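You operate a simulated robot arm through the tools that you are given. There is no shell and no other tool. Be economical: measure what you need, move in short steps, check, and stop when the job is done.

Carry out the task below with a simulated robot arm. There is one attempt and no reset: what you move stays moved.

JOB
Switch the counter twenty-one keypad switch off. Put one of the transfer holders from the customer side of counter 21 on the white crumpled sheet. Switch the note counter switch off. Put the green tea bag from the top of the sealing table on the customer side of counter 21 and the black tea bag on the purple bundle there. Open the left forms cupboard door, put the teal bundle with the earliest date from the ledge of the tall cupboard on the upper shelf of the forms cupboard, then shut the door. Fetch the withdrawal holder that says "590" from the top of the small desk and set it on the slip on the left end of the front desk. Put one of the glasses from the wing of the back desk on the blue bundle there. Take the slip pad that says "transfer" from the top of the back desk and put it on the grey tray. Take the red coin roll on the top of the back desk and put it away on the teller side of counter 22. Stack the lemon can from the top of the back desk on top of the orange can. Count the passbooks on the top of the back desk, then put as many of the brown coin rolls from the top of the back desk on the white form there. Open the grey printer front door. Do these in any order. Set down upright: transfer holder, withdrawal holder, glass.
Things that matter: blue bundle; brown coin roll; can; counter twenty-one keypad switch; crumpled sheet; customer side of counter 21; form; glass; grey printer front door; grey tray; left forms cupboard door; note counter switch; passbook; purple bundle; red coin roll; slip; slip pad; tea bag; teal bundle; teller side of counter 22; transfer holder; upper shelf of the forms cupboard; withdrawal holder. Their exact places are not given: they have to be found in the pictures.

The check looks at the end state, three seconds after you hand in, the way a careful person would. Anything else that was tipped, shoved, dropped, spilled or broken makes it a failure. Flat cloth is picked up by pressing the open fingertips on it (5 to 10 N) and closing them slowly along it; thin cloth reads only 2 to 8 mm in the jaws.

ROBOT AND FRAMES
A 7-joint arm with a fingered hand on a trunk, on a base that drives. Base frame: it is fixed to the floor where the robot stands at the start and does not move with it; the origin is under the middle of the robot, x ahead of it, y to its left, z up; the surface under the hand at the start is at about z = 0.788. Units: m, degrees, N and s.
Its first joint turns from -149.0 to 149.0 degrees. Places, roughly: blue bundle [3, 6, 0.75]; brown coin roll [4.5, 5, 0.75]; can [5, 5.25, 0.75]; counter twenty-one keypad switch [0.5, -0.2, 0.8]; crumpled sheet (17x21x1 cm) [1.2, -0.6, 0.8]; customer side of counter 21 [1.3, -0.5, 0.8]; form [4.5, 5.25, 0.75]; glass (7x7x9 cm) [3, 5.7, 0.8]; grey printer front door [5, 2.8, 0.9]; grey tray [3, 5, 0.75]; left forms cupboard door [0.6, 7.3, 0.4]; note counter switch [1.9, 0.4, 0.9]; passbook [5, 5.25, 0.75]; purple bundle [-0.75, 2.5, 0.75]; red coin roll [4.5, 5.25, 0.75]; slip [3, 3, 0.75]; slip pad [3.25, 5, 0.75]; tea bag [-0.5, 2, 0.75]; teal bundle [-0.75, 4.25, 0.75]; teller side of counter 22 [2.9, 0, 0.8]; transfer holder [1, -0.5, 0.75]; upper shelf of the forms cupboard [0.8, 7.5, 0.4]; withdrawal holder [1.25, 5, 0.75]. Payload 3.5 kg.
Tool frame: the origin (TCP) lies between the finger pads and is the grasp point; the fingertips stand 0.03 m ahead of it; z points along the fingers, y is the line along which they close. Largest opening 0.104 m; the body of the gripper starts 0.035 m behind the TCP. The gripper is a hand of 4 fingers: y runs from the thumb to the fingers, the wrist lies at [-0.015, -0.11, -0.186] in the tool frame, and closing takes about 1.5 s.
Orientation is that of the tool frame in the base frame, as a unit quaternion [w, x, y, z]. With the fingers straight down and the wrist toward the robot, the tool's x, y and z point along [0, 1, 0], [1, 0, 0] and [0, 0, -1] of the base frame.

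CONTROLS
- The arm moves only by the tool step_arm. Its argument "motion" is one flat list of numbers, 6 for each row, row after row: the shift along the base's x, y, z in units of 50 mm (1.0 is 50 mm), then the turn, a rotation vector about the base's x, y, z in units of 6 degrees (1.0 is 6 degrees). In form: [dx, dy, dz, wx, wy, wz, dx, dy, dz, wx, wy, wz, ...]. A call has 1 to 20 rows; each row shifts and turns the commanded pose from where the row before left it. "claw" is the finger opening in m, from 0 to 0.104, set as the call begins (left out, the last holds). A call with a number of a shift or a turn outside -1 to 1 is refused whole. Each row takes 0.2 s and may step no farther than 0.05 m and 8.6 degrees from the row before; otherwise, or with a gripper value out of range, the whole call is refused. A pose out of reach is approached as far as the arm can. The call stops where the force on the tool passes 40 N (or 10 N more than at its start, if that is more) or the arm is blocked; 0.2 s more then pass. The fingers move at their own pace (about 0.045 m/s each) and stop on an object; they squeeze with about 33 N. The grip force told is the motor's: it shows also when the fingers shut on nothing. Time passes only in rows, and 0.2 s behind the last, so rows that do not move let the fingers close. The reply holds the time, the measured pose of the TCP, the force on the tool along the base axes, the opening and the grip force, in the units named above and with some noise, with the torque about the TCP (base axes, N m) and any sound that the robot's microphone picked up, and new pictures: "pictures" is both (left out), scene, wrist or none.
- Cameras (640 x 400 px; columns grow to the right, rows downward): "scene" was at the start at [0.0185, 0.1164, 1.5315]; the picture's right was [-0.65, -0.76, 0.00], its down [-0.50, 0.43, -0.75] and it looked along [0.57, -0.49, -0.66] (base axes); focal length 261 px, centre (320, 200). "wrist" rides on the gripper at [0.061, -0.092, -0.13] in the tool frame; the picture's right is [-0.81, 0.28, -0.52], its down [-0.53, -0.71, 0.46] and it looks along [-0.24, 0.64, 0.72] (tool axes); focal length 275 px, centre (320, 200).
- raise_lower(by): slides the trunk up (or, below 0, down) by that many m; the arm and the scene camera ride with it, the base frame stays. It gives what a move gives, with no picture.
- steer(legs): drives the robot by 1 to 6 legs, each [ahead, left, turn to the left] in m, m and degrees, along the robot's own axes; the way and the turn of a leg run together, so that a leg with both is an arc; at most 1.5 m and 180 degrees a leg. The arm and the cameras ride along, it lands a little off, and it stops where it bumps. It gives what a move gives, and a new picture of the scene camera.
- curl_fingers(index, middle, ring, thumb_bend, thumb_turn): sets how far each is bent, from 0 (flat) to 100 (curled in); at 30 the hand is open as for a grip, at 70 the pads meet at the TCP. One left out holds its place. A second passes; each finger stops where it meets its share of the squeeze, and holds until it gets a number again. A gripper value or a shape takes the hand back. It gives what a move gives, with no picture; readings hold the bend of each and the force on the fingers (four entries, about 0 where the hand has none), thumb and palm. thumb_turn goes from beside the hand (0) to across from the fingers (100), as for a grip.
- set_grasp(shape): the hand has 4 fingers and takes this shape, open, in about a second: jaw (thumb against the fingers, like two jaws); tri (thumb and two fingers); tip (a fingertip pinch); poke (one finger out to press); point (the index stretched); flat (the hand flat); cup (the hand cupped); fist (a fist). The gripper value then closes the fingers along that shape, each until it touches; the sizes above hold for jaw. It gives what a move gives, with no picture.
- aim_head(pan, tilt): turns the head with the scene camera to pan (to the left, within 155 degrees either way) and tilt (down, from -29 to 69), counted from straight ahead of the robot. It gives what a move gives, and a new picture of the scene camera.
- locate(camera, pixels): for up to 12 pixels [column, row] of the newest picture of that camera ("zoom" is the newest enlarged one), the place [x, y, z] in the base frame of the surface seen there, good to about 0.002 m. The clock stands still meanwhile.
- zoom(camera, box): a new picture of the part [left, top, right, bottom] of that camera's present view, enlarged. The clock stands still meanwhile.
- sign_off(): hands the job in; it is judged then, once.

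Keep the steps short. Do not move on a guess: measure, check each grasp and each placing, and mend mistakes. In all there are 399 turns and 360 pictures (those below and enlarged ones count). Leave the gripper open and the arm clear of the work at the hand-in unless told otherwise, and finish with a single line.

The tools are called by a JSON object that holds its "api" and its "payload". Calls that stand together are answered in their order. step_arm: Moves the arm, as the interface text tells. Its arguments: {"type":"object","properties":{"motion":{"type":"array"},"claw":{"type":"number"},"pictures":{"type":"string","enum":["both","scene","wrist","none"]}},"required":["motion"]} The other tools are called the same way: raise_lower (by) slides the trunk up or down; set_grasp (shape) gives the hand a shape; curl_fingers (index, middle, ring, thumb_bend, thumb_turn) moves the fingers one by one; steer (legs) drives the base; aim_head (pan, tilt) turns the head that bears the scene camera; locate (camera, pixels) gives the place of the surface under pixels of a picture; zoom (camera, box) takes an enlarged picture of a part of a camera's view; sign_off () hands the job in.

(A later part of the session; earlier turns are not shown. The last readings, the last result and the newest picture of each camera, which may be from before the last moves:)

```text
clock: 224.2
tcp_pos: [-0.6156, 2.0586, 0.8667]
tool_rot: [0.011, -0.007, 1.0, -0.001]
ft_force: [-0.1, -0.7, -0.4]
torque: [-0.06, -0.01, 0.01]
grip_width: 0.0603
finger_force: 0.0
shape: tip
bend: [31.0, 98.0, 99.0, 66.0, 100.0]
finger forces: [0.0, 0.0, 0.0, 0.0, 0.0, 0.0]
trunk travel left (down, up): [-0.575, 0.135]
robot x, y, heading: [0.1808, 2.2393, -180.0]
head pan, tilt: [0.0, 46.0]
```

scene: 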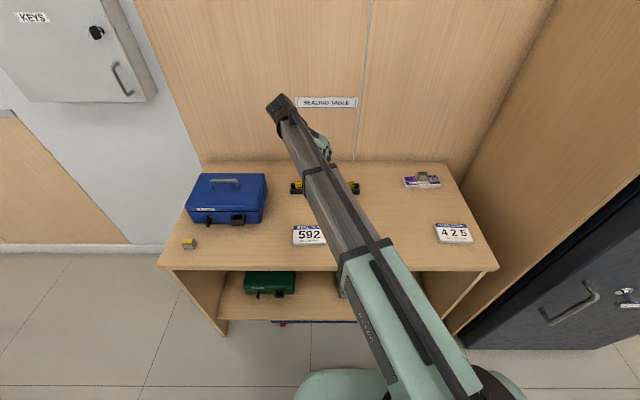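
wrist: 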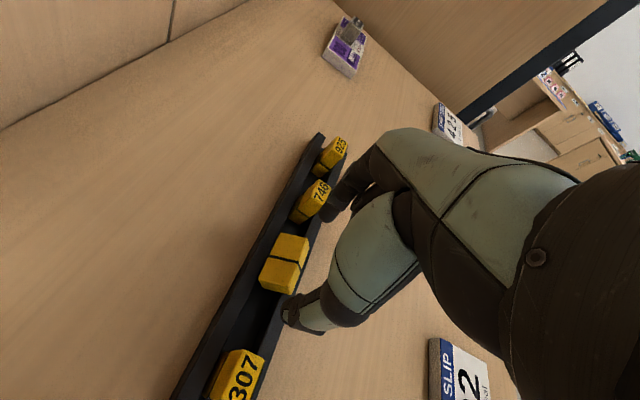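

{"api": "step_arm", "payload": {"motion": [-0.24, 0.02, -0.2, 0, 0, 0, 0, 0, -0.3, 0, 0, 0, 0, 0, -0.16, 0, 0, 0], "pictures": "none"}}

{"api": "zoom", "payload": {"camera": "wrist", "box": [240, 150, 400, 350]}}

```text
clock: 225.0
tcp_pos: [-0.6268, 2.059, 0.8347]
tool_rot: [0.011, -0.006, 1.0, -0.001]
ft_force: [-0.4, 0.9, 0.1]
torque: [-0.02, -0.03, -0.01]
grip_width: 0.0603
finger_force: 0.0
shape: tip
bend: [31.0, 98.0, 99.0, 66.0, 100.0]
finger forces: [0.0, 0.1, 0.0, 0.0, 0.0, 0.0]
trunk travel left (down, up): [-0.575, 0.135]
robot x, y, heading: [0.1832, 2.2382, -180.1]
head pan, tilt: [0.0, 46.0]
```

```text
2.00 times, centred on (320, 250) of wrist
```

zoom: 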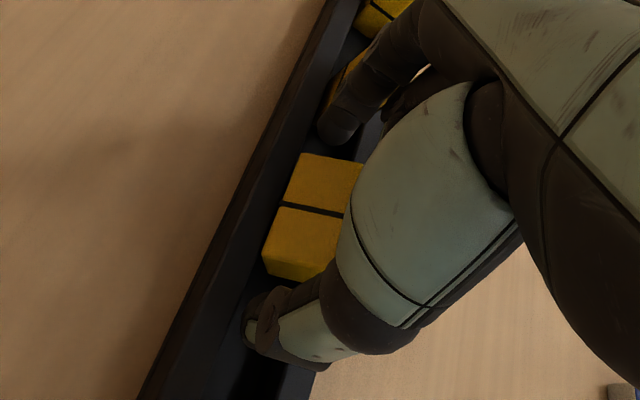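

{"api": "step_arm", "payload": {"motion": [0, 0, -0.1, 0, 0, 0, 0, 0, 0, 0, 0, 0, 0, 0, 0, 0, 0, 0, 0, 0, 0, 0, 0, 0, 0, 0, 0, 0, 0, 0], "claw": 0.048, "pictures": "none"}}

{"api": "step_arm", "payload": {"motion": [0, 0, -0.08, 0, 0, 0], "pictures": "none"}}

{"api": "zoom", "payload": {"camera": "wrist", "box": [240, 150, 400, 350]}}

```text
clock: 226.2
tcp_pos: [-0.6269, 2.0585, 0.8295]
tool_rot: [0.011, -0.006, 1.0, 0.0]
ft_force: [-0.9, 1.0, 0.2]
torque: [0.02, -0.01, 0.02]
grip_width: 0.0487
finger_force: 0.3
shape: tip
bend: [73.0, 98.0, 99.0, 71.0, 100.0]
finger forces: [0.1, 0.0, 0.0, 0.0, 0.1, 0.0]
trunk travel left (down, up): [-0.575, 0.135]
robot x, y, heading: [0.1851, 2.2376, -179.8]
head pan, tilt: [0.0, 46.0]
```

```text
clock: 226.6
tcp_pos: [-0.6265, 2.0597, 0.8258]
tool_rot: [0.01, -0.006, 1.0, 0.0]
ft_force: [1.2, 0.8, -0.2]
torque: [-0.01, 0.0, 0.0]
grip_width: 0.0486
finger_force: 0.0
shape: tip
bend: [73.0, 98.0, 99.0, 71.0, 100.0]
finger forces: [0.6, 0.1, 0.1, 0.1, 0.4, 0.1]
trunk travel left (down, up): [-0.575, 0.135]
robot x, y, heading: [0.1818, 2.2378, -180.2]
head pan, tilt: [0.0, 46.0]
```

```text
2.00 times, centred on (320, 250) of wrist
```

zoom: 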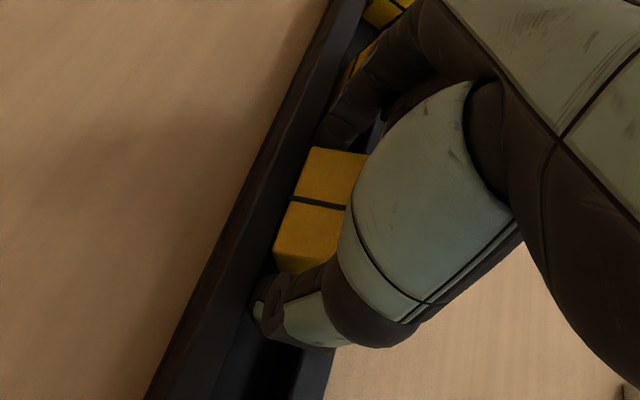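

Both tips are at the seal ends. I'll close.

{"api": "step_arm", "payload": {"motion": [0, 0, 0, 0, 0, 0, 0, 0, 0, 0, 0, 0, 0, 0, 0, 0, 0, 0, 0, 0, 0, 0, 0, 0, 0, 0, 0, 0, 0, 0], "claw": 0.02, "pictures": "none"}}

{"api": "step_arm", "payload": {"motion": [0, 0, 0.2, 0, 0, 0, 0, 0, 0.4, 0, 0, 0], "pictures": "wrist"}}

```text
clock: 227.8
tcp_pos: [-0.6278, 2.0591, 0.8261]
tool_rot: [0.01, -0.006, 1.0, 0.0]
ft_force: [0.9, -0.6, 0.0]
torque: [-0.01, -0.02, -0.01]
grip_width: 0.0382
finger_force: 33.1
shape: tip
bend: [74.0, 100.0, 100.0, 74.0, 100.0]
finger forces: [29.6, 0.1, 0.0, 0.1, 29.3, 0.1]
trunk travel left (down, up): [-0.575, 0.135]
robot x, y, heading: [0.1828, 2.239, -180.0]
head pan, tilt: [0.0, 46.0]
```

```text
clock: 228.4
tcp_pos: [-0.6273, 2.0592, 0.8549]
tool_rot: [0.011, -0.005, 1.0, 0.0]
ft_force: [-0.8, 0.2, 0.1]
torque: [0.0, 0.01, 0.02]
grip_width: 0.0383
finger_force: 33.3
shape: tip
bend: [74.0, 100.0, 100.0, 74.0, 100.0]
finger forces: [29.3, 0.0, 0.0, 0.0, 29.2, 0.0]
trunk travel left (down, up): [-0.575, 0.135]
robot x, y, heading: [0.1859, 2.2382, -180.0]
head pan, tilt: [0.0, 46.0]
```

wrist: 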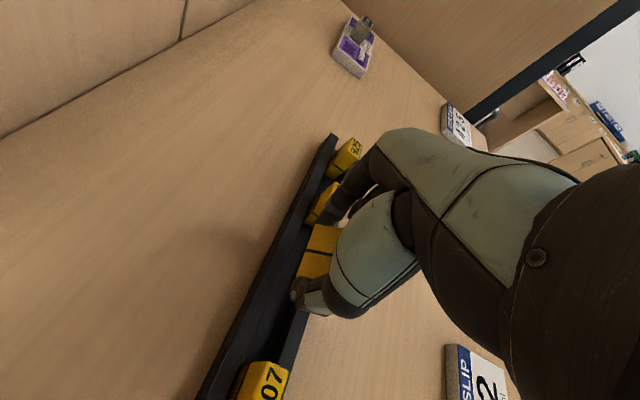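

Seal held. I'll carry it to the open table area at (−0.50, 2.27).

{"api": "step_arm", "payload": {"motion": [0, 0, 0.9, 0, 0, 0, 0.6, 0.7, 0, 0, 0, 0, 0.6, 0.7, 0, 0, 0, 0, 0.6, 0.7, 0, 0, 0, 0, 0.6, 0.7, 0, 0, 0, 0, 0.2, 0.7, 0, 0, 0, 0, 0, 0.7, 0, 0, 0, 0, 0, 0, -0.8, 0, 0, 0, 0, 0, -0.5, 0, 0, 0], "pictures": "wrist"}}

```text
clock: 230.4
tcp_pos: [-0.4965, 2.2694, 0.8337]
tool_rot: [0.011, -0.006, 1.0, 0.0]
ft_force: [-0.5, 0.7, -0.4]
torque: [0.0, 0.0, -0.02]
grip_width: 0.0384
finger_force: 33.2
shape: tip
bend: [74.0, 100.0, 100.0, 74.0, 100.0]
finger forces: [29.2, 0.0, 0.1, 0.0, 29.3, 0.1]
trunk travel left (down, up): [-0.575, 0.135]
robot x, y, heading: [0.1824, 2.2378, -179.8]
head pan, tilt: [0.0, 46.0]
```

wrist: 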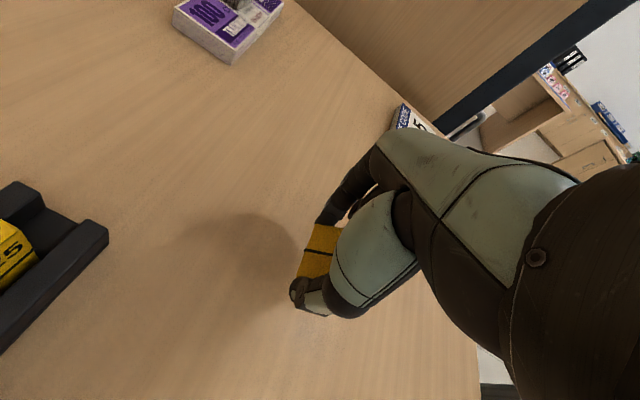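

{"api": "step_arm", "payload": {"motion": [0, 0, -0.2, 0, 0, 0], "pictures": "none"}}

{"api": "step_arm", "payload": {"motion": [0, 0, -0.08, 0, 0, 0], "pictures": "none"}}

```text
clock: 230.8
tcp_pos: [-0.4968, 2.2696, 0.8244]
tool_rot: [0.01, -0.006, 1.0, -0.001]
ft_force: [0.2, -0.5, 0.0]
torque: [-0.04, 0.02, -0.02]
grip_width: 0.0384
finger_force: 33.2
shape: tip
bend: [74.0, 100.0, 100.0, 74.0, 100.0]
finger forces: [29.3, 0.1, 0.0, 0.1, 29.3, 0.0]
trunk travel left (down, up): [-0.575, 0.135]
robot x, y, heading: [0.1857, 2.2375, -179.8]
head pan, tilt: [0.0, 46.0]
```

```text
clock: 231.2
tcp_pos: [-0.4971, 2.2697, 0.8214]
tool_rot: [0.011, -0.006, 1.0, 0.0]
ft_force: [0.0, 0.0, 0.7]
torque: [0.0, -0.02, 0.03]
grip_width: 0.0384
finger_force: 33.3
shape: tip
bend: [74.0, 100.0, 100.0, 74.0, 100.0]
finger forces: [29.3, 0.0, 0.1, 0.1, 29.4, 0.0]
trunk travel left (down, up): [-0.575, 0.135]
robot x, y, heading: [0.1864, 2.2411, -180.0]
head pan, tilt: [0.0, 46.0]
```

{"api": "step_arm", "payload": {"motion": [0, 0, -0.06, 0, 0, 0], "pictures": "none"}}

{"api": "step_arm", "payload": {"motion": [0, 0, -0.05, 0, 0, 0], "pictures": "none"}}

```text
clock: 231.6
tcp_pos: [-0.4959, 2.2693, 0.8182]
tool_rot: [0.01, -0.006, 1.0, -0.001]
ft_force: [0.6, 0.1, -0.1]
torque: [0.01, 0.0, -0.01]
grip_width: 0.0386
finger_force: 32.8
shape: tip
bend: [74.0, 100.0, 100.0, 74.0, 100.0]
finger forces: [29.3, 0.0, 0.0, 0.1, 29.2, 0.0]
trunk travel left (down, up): [-0.575, 0.135]
robot x, y, heading: [0.1813, 2.2415, -179.8]
head pan, tilt: [0.0, 46.0]
```

```text
clock: 232.0
tcp_pos: [-0.4964, 2.2699, 0.8151]
tool_rot: [0.01, -0.007, 1.0, 0.0]
ft_force: [-0.2, -0.3, -0.3]
torque: [0.03, -0.01, 0.02]
grip_width: 0.0382
finger_force: 33.0
shape: tip
bend: [74.0, 100.0, 100.0, 74.0, 100.0]
finger forces: [29.4, 0.0, 0.0, 0.0, 29.4, 0.1]
trunk travel left (down, up): [-0.575, 0.135]
robot x, y, heading: [0.1846, 2.2386, -179.9]
head pan, tilt: [0.0, 46.0]
```

{"api": "step_arm", "payload": {"motion": [0, 0, -0.08, 0, 0, 0], "pictures": "none"}}

{"api": "zoom", "payload": {"camera": "wrist", "box": [240, 150, 400, 350]}}

```text
clock: 232.4
tcp_pos: [-0.4979, 2.2701, 0.8129]
tool_rot: [0.009, -0.006, 1.0, -0.001]
ft_force: [0.3, -0.8, 5.7]
torque: [0.04, -0.02, -0.02]
grip_width: 0.0385
finger_force: 32.9
shape: tip
bend: [74.0, 100.0, 100.0, 74.0, 100.0]
finger forces: [30.1, 0.0, 0.1, 0.1, 30.5, 0.0]
trunk travel left (down, up): [-0.575, 0.135]
robot x, y, heading: [0.1863, 2.2412, -179.8]
head pan, tilt: [0.0, 46.0]
```

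```text
2.00 times, centred on (320, 250) of wrist
```

zoom: 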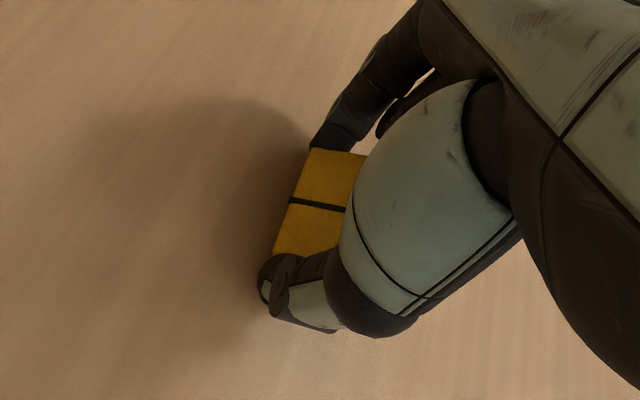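

{"api": "step_arm", "payload": {"motion": [0, 0, 0, 0, 0, 0, 0, 0, 0, 0, 0, 0, 0, 0, 0, 0, 0, 0, 0, 0, 0, 0, 0, 0, 0, 0, 0.6, 0, 0, 0, 0, 0, 0.9, 0, 0, 0, 0, 0, 0.9, 0, 0, 1, 0, 0, 0, 0, 0, 1, 0, 0, 0, 0, 0, 1, 0, 0, 0, 0, 0, 1, 0, 0, 0, 0, 0, 1, 0, 0, 0, 0, 0, 1, 0, 0, 0, 0, 0, 1, 0, 0, 0, 0, 0, 1, 0, 0, 0, 0, 0, 1, 0, 0, 0, 0, 0, 1, 0, 0, 0, 0, 0, 1, 0, 0, 0, 0, 0, 1, 0, 0, 0, 0, 0, 1], "claw": 0.07, "pictures": "wrist"}}

```text
clock: 236.4
tcp_pos: [-0.4973, 2.2694, 0.9318]
tool_rot: [0.009, -0.634, 0.773, 0.006]
ft_force: [0.1, 0.4, -0.6]
torque: [0.02, 0.0, -0.01]
grip_width: 0.0695
finger_force: 0.1
shape: tip
bend: [29.0, 98.0, 99.0, 60.0, 100.0]
finger forces: [0.1, 0.0, 0.1, 0.0, 0.0, 0.1]
trunk travel left (down, up): [-0.575, 0.135]
robot x, y, heading: [0.1863, 2.2387, -179.8]
head pan, tilt: [0.0, 46.0]
```

wrist: 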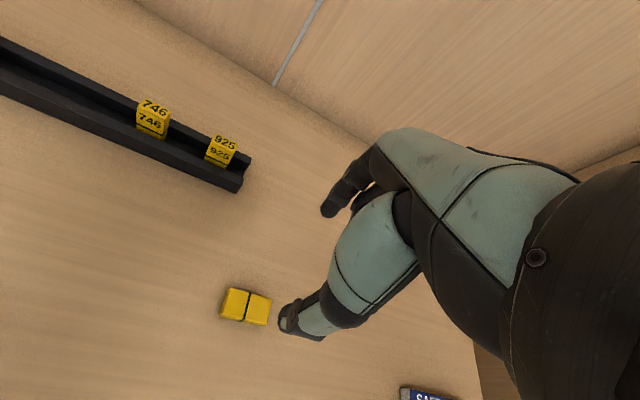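

{"api": "zoom", "payload": {"camera": "wrist", "box": [205, 275, 285, 335]}}

{"api": "locate", "payload": {"camera": "zoom", "pixels": [[240, 120], [500, 180], [150, 250], [200, 260], [420, 290], [500, 380], [320, 200], [180, 350], [400, 390], [340, 250]]}}

```text
6.67 times, centred on (245, 305) of wrist
```

zoom: 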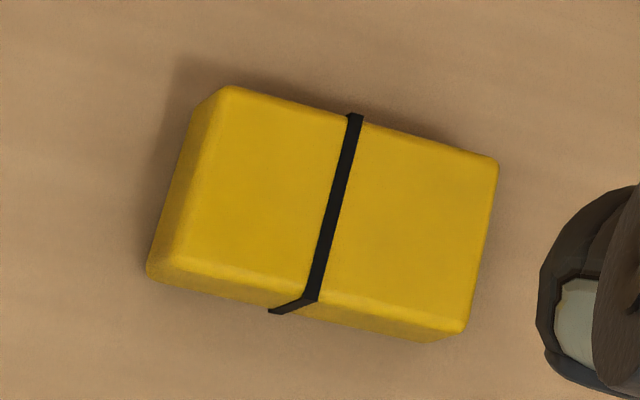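

```text
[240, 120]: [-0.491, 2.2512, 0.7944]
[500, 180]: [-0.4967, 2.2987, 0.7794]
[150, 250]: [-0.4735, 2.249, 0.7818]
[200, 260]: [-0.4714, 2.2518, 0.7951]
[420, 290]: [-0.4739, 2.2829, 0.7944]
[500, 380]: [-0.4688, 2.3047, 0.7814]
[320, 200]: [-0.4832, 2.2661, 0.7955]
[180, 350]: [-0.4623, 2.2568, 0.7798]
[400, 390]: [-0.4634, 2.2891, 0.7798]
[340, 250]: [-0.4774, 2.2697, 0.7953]
```

The seal lies flat: x −0.494…−0.469, y 2.250–2.290, head toward +y, number face down. I'll tilt the hand −35° about x and approach to pinch it across its width near the head end.

{"api": "step_arm", "payload": {"motion": [0, 0, 0, 0, 0, 0.95, 0, 0, 0, 0, 0, 0.95, 0, 0, 0, 0, 0, 0.9, 0.1, 0.08, 0, -0.97, -0.08, 0, 0.1, 0.08, 0, -0.97, -0.08, 0, 0.1, 0.08, 0, -0.97, -0.08, 0, 0.05, 0.08, 0, -0.97, -0.08, 0, 0, 0, -0.4, -0.97, -0.08, 0, 0, 0, -0.4, -0.97, -0.08, 0], "claw": 0.055, "pictures": "wrist"}}

```text
clock: 238.4
tcp_pos: [-0.4806, 2.2853, 0.892]
tool_rot: [0.199, 0.709, -0.642, 0.213]
ft_force: [-0.2, -0.8, 0.4]
torque: [0.01, 0.02, 0.0]
grip_width: 0.0555
finger_force: 0.1
shape: tip
bend: [73.0, 98.0, 99.0, 68.0, 100.0]
finger forces: [0.0, 0.0, 0.0, 0.0, 0.0, 0.0]
trunk travel left (down, up): [-0.575, 0.135]
robot x, y, heading: [0.1807, 2.2374, -179.9]
head pan, tilt: [0.0, 46.0]
```

wrist: 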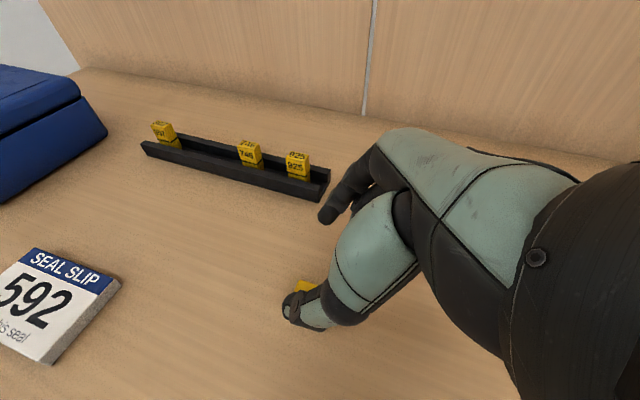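

{"api": "step_arm", "payload": {"motion": [0, 0, -0.6, 0, 0, 0, 0, 0, -0.6, 0, 0, 0], "pictures": "none"}}

{"api": "zoom", "payload": {"camera": "wrist", "box": [240, 170, 400, 340]}}

{"api": "locate", "payload": {"camera": "wrist", "pixels": [[325, 240], [330, 235], [322, 232], [300, 320], [292, 312], [305, 295], [296, 305], [310, 280], [300, 285]]}}

```text
clock: 239.0
tcp_pos: [-0.4802, 2.2858, 0.8317]
tool_rot: [0.199, 0.709, -0.642, 0.213]
ft_force: [0.8, 0.4, 0.1]
torque: [0.02, 0.0, -0.01]
grip_width: 0.0554
finger_force: 0.1
shape: tip
bend: [73.0, 98.0, 99.0, 68.0, 100.0]
finger forces: [0.1, 0.1, 0.1, 0.0, 0.0, 0.0]
trunk travel left (down, up): [-0.575, 0.135]
robot x, y, heading: [0.1883, 2.243, -180.2]
head pan, tilt: [0.0, 46.0]
```

```text
2.35 times, centred on (320, 255) of wrist
```

zoom: 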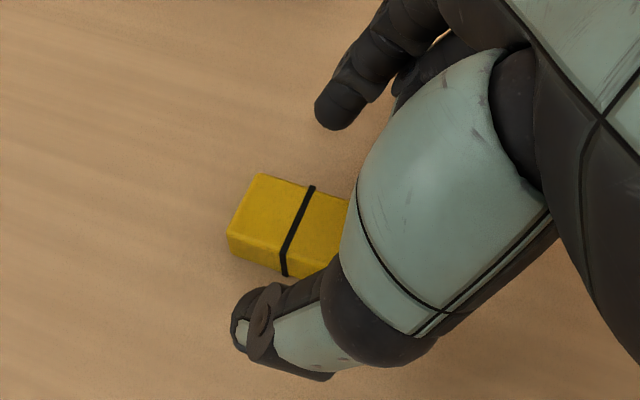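

```text
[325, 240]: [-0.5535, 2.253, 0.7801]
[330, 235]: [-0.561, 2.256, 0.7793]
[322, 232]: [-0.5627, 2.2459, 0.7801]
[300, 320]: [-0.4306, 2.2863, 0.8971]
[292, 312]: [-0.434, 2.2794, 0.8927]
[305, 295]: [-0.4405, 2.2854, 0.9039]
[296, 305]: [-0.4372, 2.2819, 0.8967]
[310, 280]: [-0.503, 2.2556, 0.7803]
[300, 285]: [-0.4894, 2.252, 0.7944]
```

{"api": "locate", "payload": {"camera": "zoom", "pixels": [[330, 120], [340, 125], [318, 110], [245, 345], [235, 320], [262, 350], [260, 185], [235, 235], [345, 205], [300, 220]]}}

```text
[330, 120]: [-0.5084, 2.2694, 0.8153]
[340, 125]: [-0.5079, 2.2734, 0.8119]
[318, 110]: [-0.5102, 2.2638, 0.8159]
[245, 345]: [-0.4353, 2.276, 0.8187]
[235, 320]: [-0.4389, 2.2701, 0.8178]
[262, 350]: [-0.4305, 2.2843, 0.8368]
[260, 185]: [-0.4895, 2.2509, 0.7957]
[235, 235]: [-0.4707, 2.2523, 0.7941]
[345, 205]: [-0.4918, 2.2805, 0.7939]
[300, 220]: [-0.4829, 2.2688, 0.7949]
```

{"api": "step_arm", "payload": {"motion": [-0.18, 0.08, -0.2, 0, 0, 0, 0, 0, -0.2, 0, 0, 0, 0, 0, -0.1, 0, 0, 0], "pictures": "none"}}

{"api": "zoom", "payload": {"camera": "wrist", "box": [240, 170, 400, 340]}}

{"api": "locate", "payload": {"camera": "zoom", "pixels": [[330, 120], [340, 125], [318, 110], [245, 345], [235, 320], [262, 350], [300, 220]]}}

```text
clock: 239.8
tcp_pos: [-0.488, 2.2895, 0.8084]
tool_rot: [0.198, 0.708, -0.643, 0.212]
ft_force: [0.2, 1.7, 6.2]
torque: [0.0, -0.23, 0.07]
grip_width: 0.0553
finger_force: 0.0
shape: tip
bend: [73.0, 98.0, 99.0, 69.0, 100.0]
finger forces: [0.6, 0.1, 0.0, 0.0, 6.2, 0.0]
trunk travel left (down, up): [-0.575, 0.135]
robot x, y, heading: [0.1861, 2.2384, -179.8]
head pan, tilt: [0.0, 46.0]
```

```text
2.35 times, centred on (320, 255) of wrist
```

zoom: 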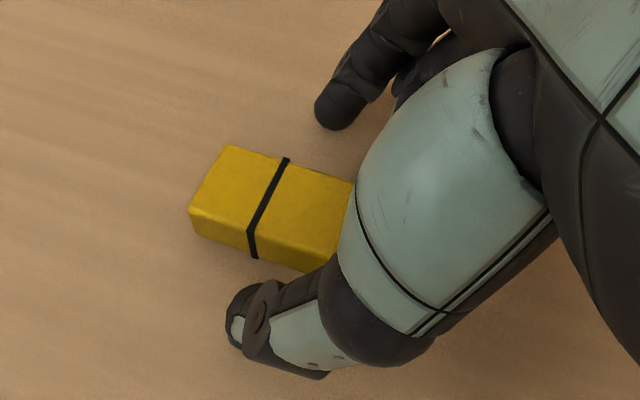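

```text
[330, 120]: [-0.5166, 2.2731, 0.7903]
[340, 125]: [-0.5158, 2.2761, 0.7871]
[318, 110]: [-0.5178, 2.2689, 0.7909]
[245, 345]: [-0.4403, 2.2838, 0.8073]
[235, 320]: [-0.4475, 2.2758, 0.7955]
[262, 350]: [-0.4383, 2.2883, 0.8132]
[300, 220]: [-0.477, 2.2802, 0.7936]
```

Tips are at table level around the head part. I'll raise 1 mm and close.

{"api": "step_arm", "payload": {"motion": [0, 0, 0.04, 0, 0, 0, 0, 0, 0, 0, 0, 0, 0, 0, 0, 0, 0, 0, 0, 0, 0, 0, 0, 0, 0, 0, 0, 0, 0, 0, 0, 0, 0, 0, 0, 0, 0, 0, 0, 0, 0, 0], "claw": 0.01, "pictures": "none"}}

{"api": "step_arm", "payload": {"motion": [0, 0, 0.4, 0, 0, 0, 0, 0, 0.6, 0, 0, 0], "pictures": "none"}}

{"api": "zoom", "payload": {"camera": "wrist", "box": [240, 170, 400, 340]}}

```text
clock: 241.4
tcp_pos: [-0.4884, 2.2887, 0.8099]
tool_rot: [0.198, 0.708, -0.643, 0.213]
ft_force: [0.5, -1.0, 2.0]
torque: [-0.05, -0.1, -0.04]
grip_width: 0.0179
finger_force: 33.2
shape: tip
bend: [70.0, 100.0, 100.0, 71.0, 100.0]
finger forces: [29.3, 0.0, 0.1, 0.0, 32.5, 0.0]
trunk travel left (down, up): [-0.575, 0.135]
robot x, y, heading: [0.1838, 2.2379, -179.8]
head pan, tilt: [0.0, 46.0]
```

```text
clock: 242.0
tcp_pos: [-0.488, 2.2893, 0.8589]
tool_rot: [0.199, 0.708, -0.643, 0.214]
ft_force: [0.2, -0.3, -0.3]
torque: [0.03, 0.01, -0.01]
grip_width: 0.0051
finger_force: 32.8
shape: tip
bend: [70.0, 100.0, 100.0, 86.0, 100.0]
finger forces: [0.0, 0.0, 0.0, 0.0, 0.1, 0.1]
trunk travel left (down, up): [-0.575, 0.135]
robot x, y, heading: [0.1826, 2.2384, -179.8]
head pan, tilt: [0.0, 46.0]
```

```text
2.35 times, centred on (320, 255) of wrist
```

zoom: 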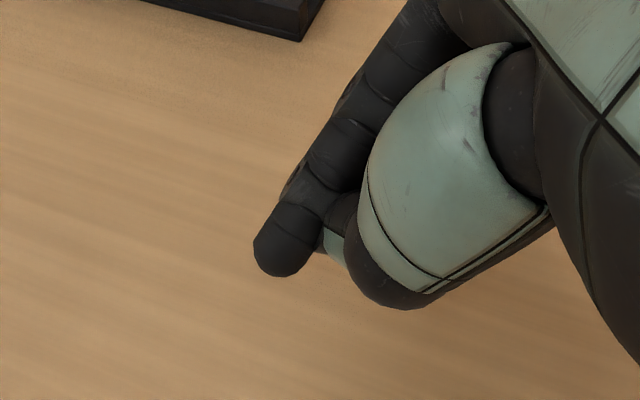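

It slipped, likely because the tips were over the very end. I'll lift and see where the seal is.

{"api": "step_arm", "payload": {"motion": [0, 0.5, 0.8, 0, 0, 0, 0, 0.5, 0.5, 0, 0, 0], "claw": 0.055, "pictures": "wrist"}}

{"api": "zoom", "payload": {"camera": "scene", "box": [330, 190, 410, 240]}}

```text
clock: 242.6
tcp_pos: [-0.489, 2.3393, 0.9232]
tool_rot: [0.198, 0.708, -0.643, 0.214]
ft_force: [-0.1, 0.5, -0.5]
torque: [0.04, 0.03, -0.01]
grip_width: 0.0543
finger_force: 0.0
shape: tip
bend: [73.0, 98.0, 99.0, 68.0, 100.0]
finger forces: [0.0, 0.0, 0.1, 0.1, 0.0, 0.0]
trunk travel left (down, up): [-0.575, 0.135]
robot x, y, heading: [0.1892, 2.2411, -180.3]
head pan, tilt: [0.0, 46.0]
```

wrist: 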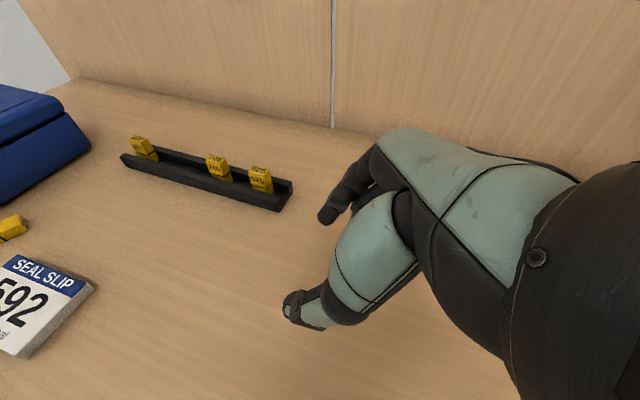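

```text
8.00 times, centred on (370, 215) of scene
```

zoom: 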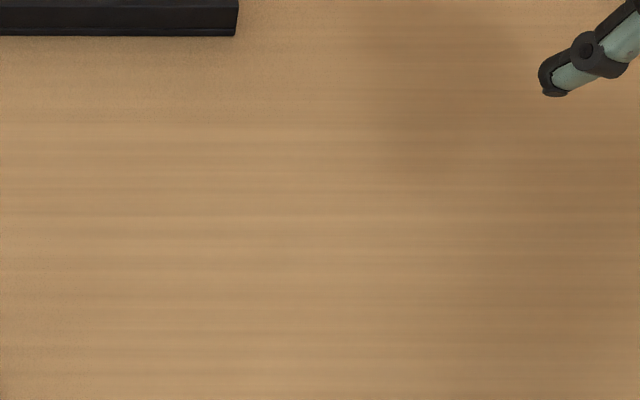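

The seal squirted out and slid to left of the 592 plaque. I'll look there.

{"api": "zoom", "payload": {"camera": "scene", "box": [180, 165, 340, 265]}}

{"api": "locate", "payload": {"camera": "scene", "pixels": [[294, 226], [285, 205], [287, 210]]}}

```text
4.00 times, centred on (260, 215) of scene
```

zoom: 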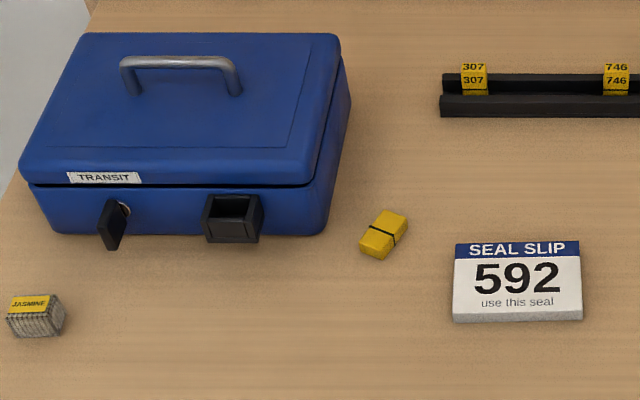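

```text
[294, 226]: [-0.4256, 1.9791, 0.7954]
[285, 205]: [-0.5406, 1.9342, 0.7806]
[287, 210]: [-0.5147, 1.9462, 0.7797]
```

{"api": "zoom", "payload": {"camera": "scene", "box": [265, 210, 345, 260]}}

{"api": "locate", "payload": {"camera": "zoom", "pixels": [[100, 35], [130, 50], [40, 80], [75, 95], [90, 60], [80, 105], [235, 135], [485, 130], [490, 240], [235, 245], [495, 260], [130, 75]]}}

```text
8.00 times, centred on (305, 235) of scene
```

zoom: 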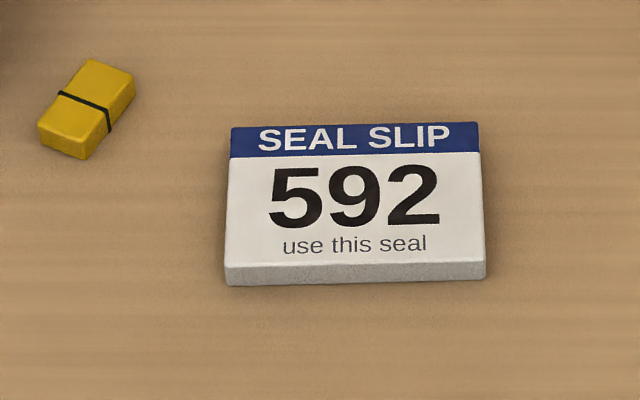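

```text
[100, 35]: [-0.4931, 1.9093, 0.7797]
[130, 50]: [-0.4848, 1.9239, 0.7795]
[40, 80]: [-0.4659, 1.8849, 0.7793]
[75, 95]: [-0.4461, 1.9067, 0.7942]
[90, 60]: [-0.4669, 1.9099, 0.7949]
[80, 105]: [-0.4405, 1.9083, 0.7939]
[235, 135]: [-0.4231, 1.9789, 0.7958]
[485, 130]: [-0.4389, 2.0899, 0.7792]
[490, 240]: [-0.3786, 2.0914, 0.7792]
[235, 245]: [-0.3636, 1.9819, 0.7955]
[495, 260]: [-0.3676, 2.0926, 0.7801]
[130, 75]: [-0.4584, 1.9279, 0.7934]
```

I'll level the hand, turn it to the seal's axis, and move above it.

{"api": "locate", "payload": {"camera": "zoom", "pixels": [[42, 124], [100, 132], [85, 140], [60, 110], [110, 85], [88, 62], [128, 78]]}}

{"api": "step_arm", "payload": {"motion": [0.065, -0.665, 0.2, 0.97, 0.08, 0, 0.065, -0.665, 0, 0.97, 0.08, 0, 0.065, -0.665, 0, 0.97, 0.08, 0, 0.065, -0.665, 0, 0.97, 0.08, 0, 0.065, -0.665, 0, 0.97, 0.08, 0, 0.065, -0.665, 0, 0.97, 0.08, 0, 0.065, -0.665, 0, 0, 0, -1, 0.065, -0.665, 0, 0, 0, -1, 0.065, -0.665, 0, 0, 0, -1, 0.065, -0.665, 0, 0, 0, -1, 0.065, -0.665, 0, 0, 0, -1, 0.065, -0.665, 0, 0, 0, -1, 0.065, -0.665, 0, 0, 0, -0.77], "claw": 0.07, "pictures": "wrist"}}

```text
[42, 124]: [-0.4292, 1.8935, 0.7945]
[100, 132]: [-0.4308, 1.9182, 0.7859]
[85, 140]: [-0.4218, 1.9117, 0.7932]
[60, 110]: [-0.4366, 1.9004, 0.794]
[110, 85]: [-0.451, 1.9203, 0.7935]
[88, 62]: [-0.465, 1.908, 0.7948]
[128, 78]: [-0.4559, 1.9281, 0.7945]
```

```text
clock: 245.4
tcp_pos: [-0.4472, 1.908, 0.9339]
tool_rot: [0.009, -0.461, 0.887, 0.004]
ft_force: [0.3, -0.4, 0.6]
torque: [0.01, 0.0, 0.0]
grip_width: 0.07
finger_force: 0.0
shape: tip
bend: [29.0, 98.0, 99.0, 60.0, 100.0]
finger forces: [0.1, 0.0, 0.0, 0.0, 0.0, 0.0]
trunk travel left (down, up): [-0.575, 0.135]
robot x, y, heading: [0.1841, 2.2404, -179.9]
head pan, tilt: [0.0, 46.0]
```

wrist: 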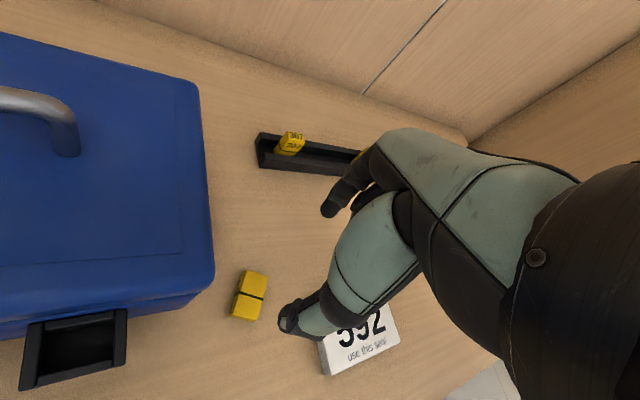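

{"api": "step_arm", "payload": {"motion": [0.03, 0, 0, 0, 0, 0.8, 0.02, 0, 0, 0, 0, 0.8, 0, 0, -0.3, 0, 0, 0.75, 0, 0, -0.8, 0, 0, 0], "pictures": "wrist"}}

{"api": "zoom", "payload": {"camera": "wrist", "box": [200, 170, 400, 370]}}

```text
clock: 246.4
tcp_pos: [-0.445, 1.9085, 0.8788]
tool_rot: [0.009, -0.566, 0.824, 0.005]
ft_force: [0.0, -0.5, -0.2]
torque: [0.0, -0.02, -0.02]
grip_width: 0.0696
finger_force: 0.2
shape: tip
bend: [29.0, 98.0, 99.0, 60.0, 100.0]
finger forces: [0.1, 0.0, 0.0, 0.0, 0.0, 0.1]
trunk travel left (down, up): [-0.575, 0.135]
robot x, y, heading: [0.184, 2.2385, -180.0]
head pan, tilt: [0.0, 46.0]
```

wrist: 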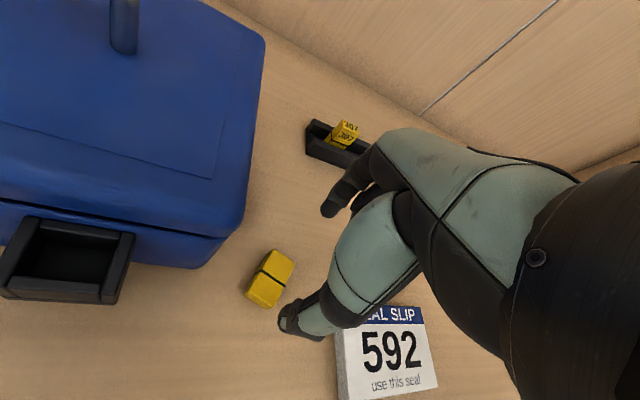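

```text
2.00 times, centred on (300, 270) of wrist
```

zoom: 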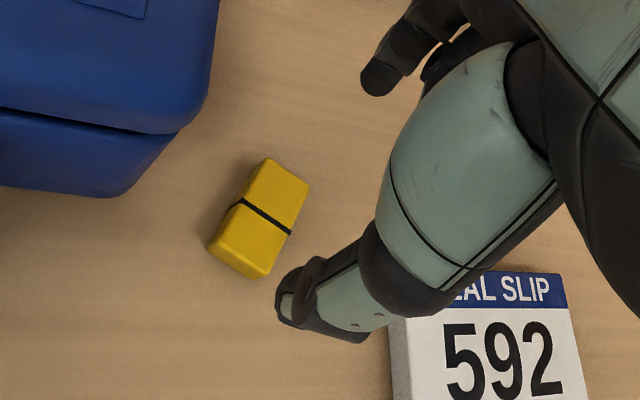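

{"api": "locate", "payload": {"camera": "zoom", "pixels": [[375, 85], [365, 75], [285, 300], [280, 290], [270, 165], [300, 185], [215, 245], [255, 270]]}}

{"api": "step_arm", "payload": {"motion": [0, 0, -0.5, 0, 0, 0, 0, 0, -0.4, 0, 0, 0], "pictures": "none"}}

{"api": "zoom", "payload": {"camera": "wrist", "box": [200, 170, 400, 370]}}

```text
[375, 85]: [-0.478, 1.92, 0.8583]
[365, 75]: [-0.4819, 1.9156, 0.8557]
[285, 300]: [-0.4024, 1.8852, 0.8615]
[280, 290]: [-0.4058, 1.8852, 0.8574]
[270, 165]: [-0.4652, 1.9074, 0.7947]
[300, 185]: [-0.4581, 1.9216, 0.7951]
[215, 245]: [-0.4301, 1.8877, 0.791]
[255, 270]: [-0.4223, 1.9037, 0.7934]
```

```text
clock: 247.0
tcp_pos: [-0.4437, 1.9079, 0.8334]
tool_rot: [0.01, -0.566, 0.824, 0.005]
ft_force: [0.0, 0.7, 0.0]
torque: [-0.01, -0.01, 0.01]
grip_width: 0.0698
finger_force: 0.0
shape: tip
bend: [29.0, 98.0, 99.0, 60.0, 100.0]
finger forces: [0.0, 0.1, 0.0, 0.1, 0.0, 0.0]
trunk travel left (down, up): [-0.575, 0.135]
robot x, y, heading: [0.1827, 2.2416, -180.1]
head pan, tilt: [0.0, 46.0]
```

```text
2.00 times, centred on (300, 270) of wrist
```

zoom: 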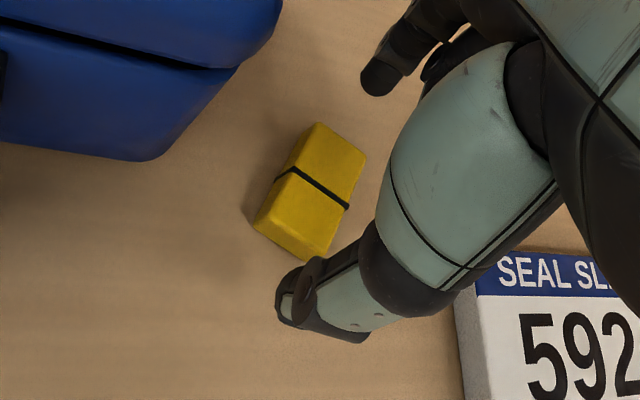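

{"api": "step_arm", "payload": {"motion": [0, -0.05, -0.3, 0, 0, 0, 0, 0, 0, 0, 0, 0, 0, 0, 0, 0, 0, 0, 0, 0, 0, 0, 0, 0], "claw": 0.05, "pictures": "none"}}

{"api": "zoom", "payload": {"camera": "wrist", "box": [200, 170, 400, 370]}}

```text
clock: 248.0
tcp_pos: [-0.4441, 1.9062, 0.8171]
tool_rot: [0.009, -0.567, 0.824, 0.005]
ft_force: [0.1, -0.2, 0.4]
torque: [-0.02, -0.01, 0.01]
grip_width: 0.0505
finger_force: 0.0
shape: tip
bend: [73.0, 98.0, 99.0, 70.0, 100.0]
finger forces: [0.0, 0.0, 0.0, 0.0, 0.0, 0.0]
trunk travel left (down, up): [-0.575, 0.135]
robot x, y, heading: [0.1817, 2.2384, -179.8]
head pan, tilt: [0.0, 46.0]
```

```text
2.00 times, centred on (300, 270) of wrist
```

zoom: 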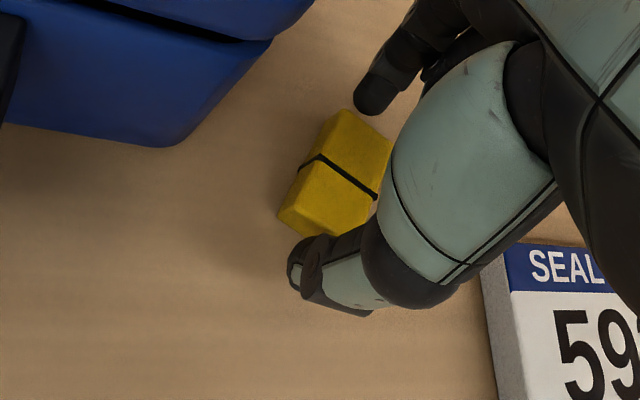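

{"api": "step_arm", "payload": {"motion": [0, 0, -0.12, 0, 0, 0, 0, 0, 0, 0, 0, 0, 0, 0, 0, 0, 0, 0, 0, 0, 0, 0, 0, 0, 0, 0, 0, 0, 0, 0, 0, 0, 0, 0, 0, 0], "claw": 0.03, "pictures": "none"}}

{"api": "step_arm", "payload": {"motion": [0, 0, 0.3, 0, 0, 0, 0, 0, 0.7, 0, 0, 0], "pictures": "wrist"}}

```text
clock: 249.4
tcp_pos: [-0.4456, 1.9064, 0.8131]
tool_rot: [0.009, -0.566, 0.824, 0.005]
ft_force: [1.3, -1.6, 6.0]
torque: [-0.01, 0.02, -0.02]
grip_width: 0.0397
finger_force: 33.1
shape: tip
bend: [74.0, 100.0, 100.0, 74.0, 100.0]
finger forces: [29.0, 0.0, 0.0, 0.0, 30.0, 0.1]
trunk travel left (down, up): [-0.575, 0.135]
robot x, y, heading: [0.1849, 2.2378, -179.8]
head pan, tilt: [0.0, 46.0]
```

```text
clock: 250.0
tcp_pos: [-0.4441, 1.906, 0.8645]
tool_rot: [0.009, -0.567, 0.824, 0.005]
ft_force: [1.1, 0.2, 0.1]
torque: [-0.02, 0.0, -0.01]
grip_width: 0.0394
finger_force: 32.7
shape: tip
bend: [74.0, 100.0, 100.0, 74.0, 100.0]
finger forces: [29.4, 0.0, 0.0, 0.0, 29.3, 0.0]
trunk travel left (down, up): [-0.575, 0.135]
robot x, y, heading: [0.1847, 2.2404, -180.1]
head pan, tilt: [0.0, 46.0]
```

wrist: 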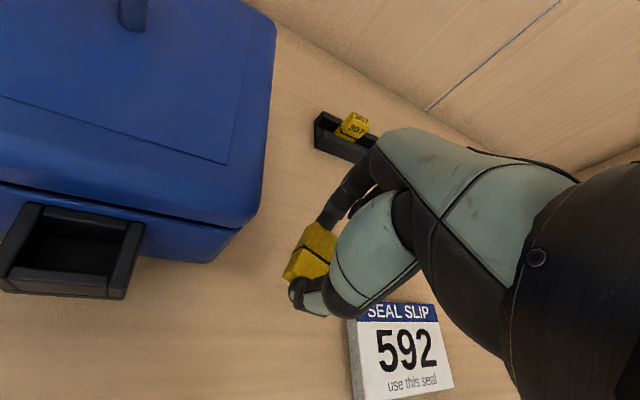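

Held by the ends again. Next I'll lay it across the right end of the 592 plaque with its head overhanging, to get a deep pinch under it. Rotating −68° and moving to (−0.40, 2.088).

{"api": "step_arm", "payload": {"motion": [0, 0, 0.8, 0, 0, 0, 0.08, 0.33, 0.5, 0, 0, -1, 0.08, 0.33, 0, 0, 0, -1, 0.08, 0.33, 0, 0, 0, -1, 0.08, 0.33, 0, 0, 0, -1, 0.08, 0.33, 0, 0, 0, -1, 0.08, 0.33, 0, 0, 0, -1, 0.08, 0.33, 0, 0, 0, -1, 0.08, 0.33, 0, 0, 0, -1, 0.08, 0.33, 0, 0, 0, -1, 0.08, 0.33, 0, 0, 0, -1, 0.08, 0.33, 0, 0, 0, -1, 0, 0, 0, 0, 0, -0.33], "pictures": "wrist"}}

```text
clock: 252.8
tcp_pos: [-0.3994, 2.086, 0.9289]
tool_rot: [0.011, -0.008, 1.0, -0.001]
ft_force: [0.0, -0.7, -0.5]
torque: [0.03, -0.01, -0.03]
grip_width: 0.0394
finger_force: 33.2
shape: tip
bend: [74.0, 100.0, 100.0, 74.0, 100.0]
finger forces: [29.3, 0.0, 0.1, 0.1, 29.4, 0.1]
trunk travel left (down, up): [-0.575, 0.135]
robot x, y, heading: [0.1861, 2.2442, -179.8]
head pan, tilt: [0.0, 46.0]
```

wrist: 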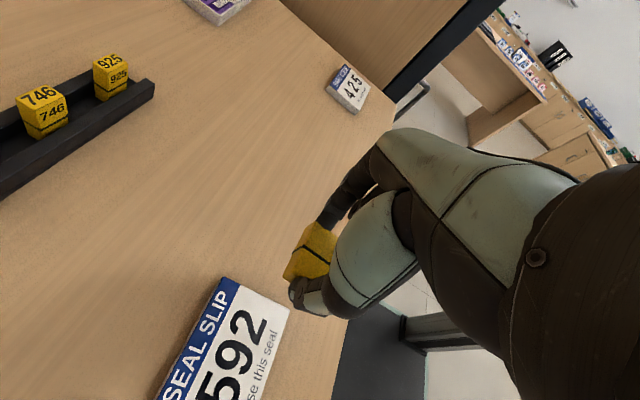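

{"api": "locate", "payload": {"camera": "wrist", "pixels": [[226, 283], [284, 308], [255, 296], [318, 228], [296, 262], [332, 262], [300, 245], [325, 240]]}}

```text
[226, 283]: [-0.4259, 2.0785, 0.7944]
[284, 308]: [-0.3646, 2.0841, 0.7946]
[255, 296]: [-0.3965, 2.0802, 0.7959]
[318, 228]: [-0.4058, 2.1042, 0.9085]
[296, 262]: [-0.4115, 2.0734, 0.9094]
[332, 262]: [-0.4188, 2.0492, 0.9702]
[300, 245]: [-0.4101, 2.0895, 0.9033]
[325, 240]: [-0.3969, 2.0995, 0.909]
```

{"api": "step_arm", "payload": {"motion": [0, -0.12, -0.6, 0, 0, 0, 0, 0, -0.8, 0, 0, 0, 0, 0, -0.4, 0, 0, 0, 0, 0, -0.1, 0, 0, 0], "pictures": "none"}}

{"api": "step_arm", "payload": {"motion": [0, 0, -0.07, 0, 0, 0], "pictures": "wrist"}}

```text
clock: 253.8
tcp_pos: [-0.4005, 2.0793, 0.8337]
tool_rot: [0.011, -0.008, 1.0, 0.0]
ft_force: [-0.1, -0.1, 0.3]
torque: [0.0, -0.01, -0.01]
grip_width: 0.0392
finger_force: 33.0
shape: tip
bend: [74.0, 100.0, 100.0, 74.0, 100.0]
finger forces: [29.5, 0.1, 0.1, 0.0, 29.4, 0.0]
trunk travel left (down, up): [-0.575, 0.135]
robot x, y, heading: [0.1849, 2.2386, -179.8]
head pan, tilt: [0.0, 46.0]
```

```text
clock: 254.2
tcp_pos: [-0.3999, 2.0803, 0.829]
tool_rot: [0.01, -0.009, 1.0, -0.001]
ft_force: [-0.1, 0.7, -1.1]
torque: [-0.06, 0.01, 0.01]
grip_width: 0.0394
finger_force: 32.7
shape: tip
bend: [74.0, 100.0, 100.0, 74.0, 100.0]
finger forces: [29.4, 0.1, 0.1, 0.0, 29.4, 0.0]
trunk travel left (down, up): [-0.575, 0.135]
robot x, y, heading: [0.1829, 2.2424, -179.8]
head pan, tilt: [0.0, 46.0]
```

wrist: 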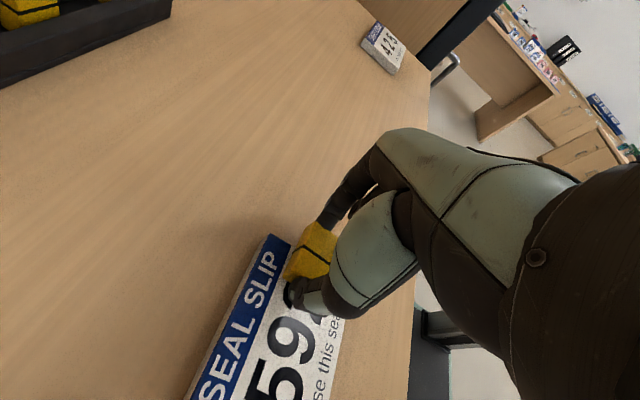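

{"api": "step_arm", "payload": {"motion": [0, 0, -0.05, 0, 0, 0], "pictures": "none"}}

{"api": "step_arm", "payload": {"motion": [0, 0, -0.04, 0, 0, 0], "pictures": "none"}}

```text
clock: 254.6
tcp_pos: [-0.3997, 2.0798, 0.8284]
tool_rot: [0.01, -0.009, 1.0, -0.001]
ft_force: [-1.3, -1.5, 13.4]
torque: [-0.01, 0.02, -0.02]
grip_width: 0.0399
finger_force: 33.1
shape: tip
bend: [74.0, 100.0, 100.0, 74.0, 100.0]
finger forces: [30.5, 0.0, 0.0, 0.0, 31.3, 0.0]
trunk travel left (down, up): [-0.575, 0.135]
robot x, y, heading: [0.183, 2.2398, -180.0]
head pan, tilt: [0.0, 46.0]
```

```text
clock: 255.0
tcp_pos: [-0.4001, 2.0795, 0.8275]
tool_rot: [0.009, -0.009, 1.0, -0.001]
ft_force: [-2.0, -2.6, 28.2]
torque: [-0.13, 0.03, -0.02]
grip_width: 0.0418
finger_force: 33.3
shape: tip
bend: [74.0, 100.0, 100.0, 74.0, 100.0]
finger forces: [30.9, 0.0, 0.0, 0.0, 34.5, 0.1]
trunk travel left (down, up): [-0.575, 0.135]
robot x, y, heading: [0.1869, 2.2403, -179.7]
head pan, tilt: [0.0, 46.0]
```

Resting on the plaque. I'll ease up 1 mm, open, lift and look.

{"api": "step_arm", "payload": {"motion": [0, 0, 0.04, 0, 0, 0, 0, 0, 0, 0, 0, 0, 0, 0, 0, 0, 0, 0, 0, 0, 0, 0, 0, 0, 0, 0, 0.3, 0, 0, 0, 0, 0, 0.9, 0, 0, 0, 0, 0, 0.9, 0, 0, 0], "claw": 0.06, "pictures": "wrist"}}

{"api": "zoom", "payload": {"camera": "wrist", "box": [190, 240, 310, 340]}}

{"api": "locate", "payload": {"camera": "wrist", "pixels": [[230, 278], [262, 290], [248, 265], [270, 272], [238, 300], [220, 290], [240, 290]]}}

```text
clock: 256.6
tcp_pos: [-0.4009, 2.0804, 0.9326]
tool_rot: [0.01, -0.009, 1.0, 0.0]
ft_force: [0.1, -1.2, 0.1]
torque: [0.02, -0.01, 0.01]
grip_width: 0.06
finger_force: 0.0
shape: tip
bend: [31.0, 98.0, 99.0, 66.0, 100.0]
finger forces: [0.0, 0.0, 0.0, 0.0, 0.0, 0.0]
trunk travel left (down, up): [-0.575, 0.135]
robot x, y, heading: [0.1835, 2.2373, -180.0]
head pan, tilt: [0.0, 46.0]
```

wrist: 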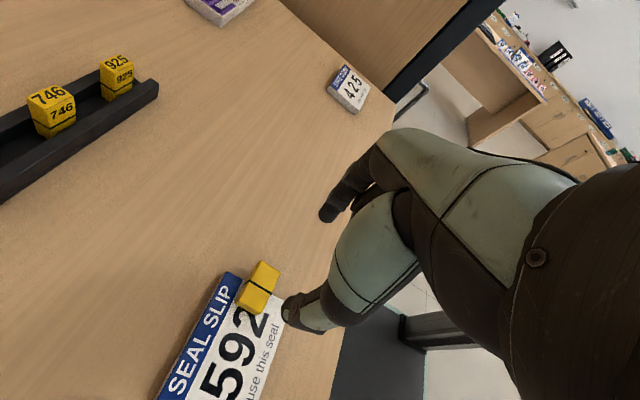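

```text
4.00 times, centred on (250, 290) of wrist
```

zoom: 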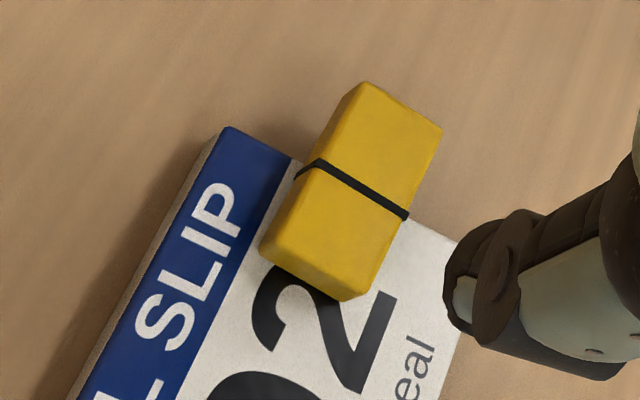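

```text
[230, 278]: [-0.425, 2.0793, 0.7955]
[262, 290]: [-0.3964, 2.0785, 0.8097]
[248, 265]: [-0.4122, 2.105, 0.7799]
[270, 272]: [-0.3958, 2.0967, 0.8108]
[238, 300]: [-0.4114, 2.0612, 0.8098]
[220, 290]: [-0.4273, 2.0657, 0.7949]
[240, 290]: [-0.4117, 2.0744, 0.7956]
```

The seal rests with its head overhanging the plaque end. I'll measure and rotate the hand back +90°, keeping clear.

{"api": "locate", "payload": {"camera": "zoom", "pixels": [[370, 88], [432, 130], [405, 110], [330, 185], [385, 215], [275, 245], [345, 292], [300, 150], [430, 235]]}}

{"api": "step_arm", "payload": {"motion": [0, 0, 0.5, 0, 0, 0, 0, 0, 0, 0, 0, 1, 0, 0, 0, 0, 0, 1, 0, 0, 0, 0, 0, 1, 0, 0, 0, 0, 0, 1, 0, 0, 0, 0, 0, 1, 0, 0, 0, 0, 0, 1, 0, 0, 0, 0, 0, 1, 0, 0, 0, 0, 0, 1, 0, 0, 0, 0, 0, 1, 0, 0, 0, 0, 0, 1, 0, 0, 0, 0, 0, 1, 0, 0, 0, 0, 0, 1, 0, 0, 0, 0, 0, 1, 0, 0, 0, 0, 0, 1, 0, 0, 0, 0, 0, 1], "pictures": "none"}}

```text
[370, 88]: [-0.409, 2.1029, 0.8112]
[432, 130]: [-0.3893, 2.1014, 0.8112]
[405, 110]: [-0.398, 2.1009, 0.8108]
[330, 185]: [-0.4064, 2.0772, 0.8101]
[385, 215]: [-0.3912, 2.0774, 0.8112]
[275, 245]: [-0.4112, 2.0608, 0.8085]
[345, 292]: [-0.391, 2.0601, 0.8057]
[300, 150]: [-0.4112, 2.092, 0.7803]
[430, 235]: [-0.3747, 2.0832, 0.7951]
```

```text
clock: 260.0
tcp_pos: [-0.4012, 2.0802, 0.9567]
tool_rot: [-0.008, 0.714, -0.7, -0.007]
ft_force: [0.5, 0.4, -0.1]
torque: [0.02, -0.02, 0.0]
grip_width: 0.0596
finger_force: 0.1
shape: tip
bend: [31.0, 98.0, 99.0, 66.0, 100.0]
finger forces: [0.0, 0.0, 0.1, 0.0, 0.0, 0.1]
trunk travel left (down, up): [-0.575, 0.135]
robot x, y, heading: [0.1841, 2.237, -179.9]
head pan, tilt: [0.0, 46.0]
```

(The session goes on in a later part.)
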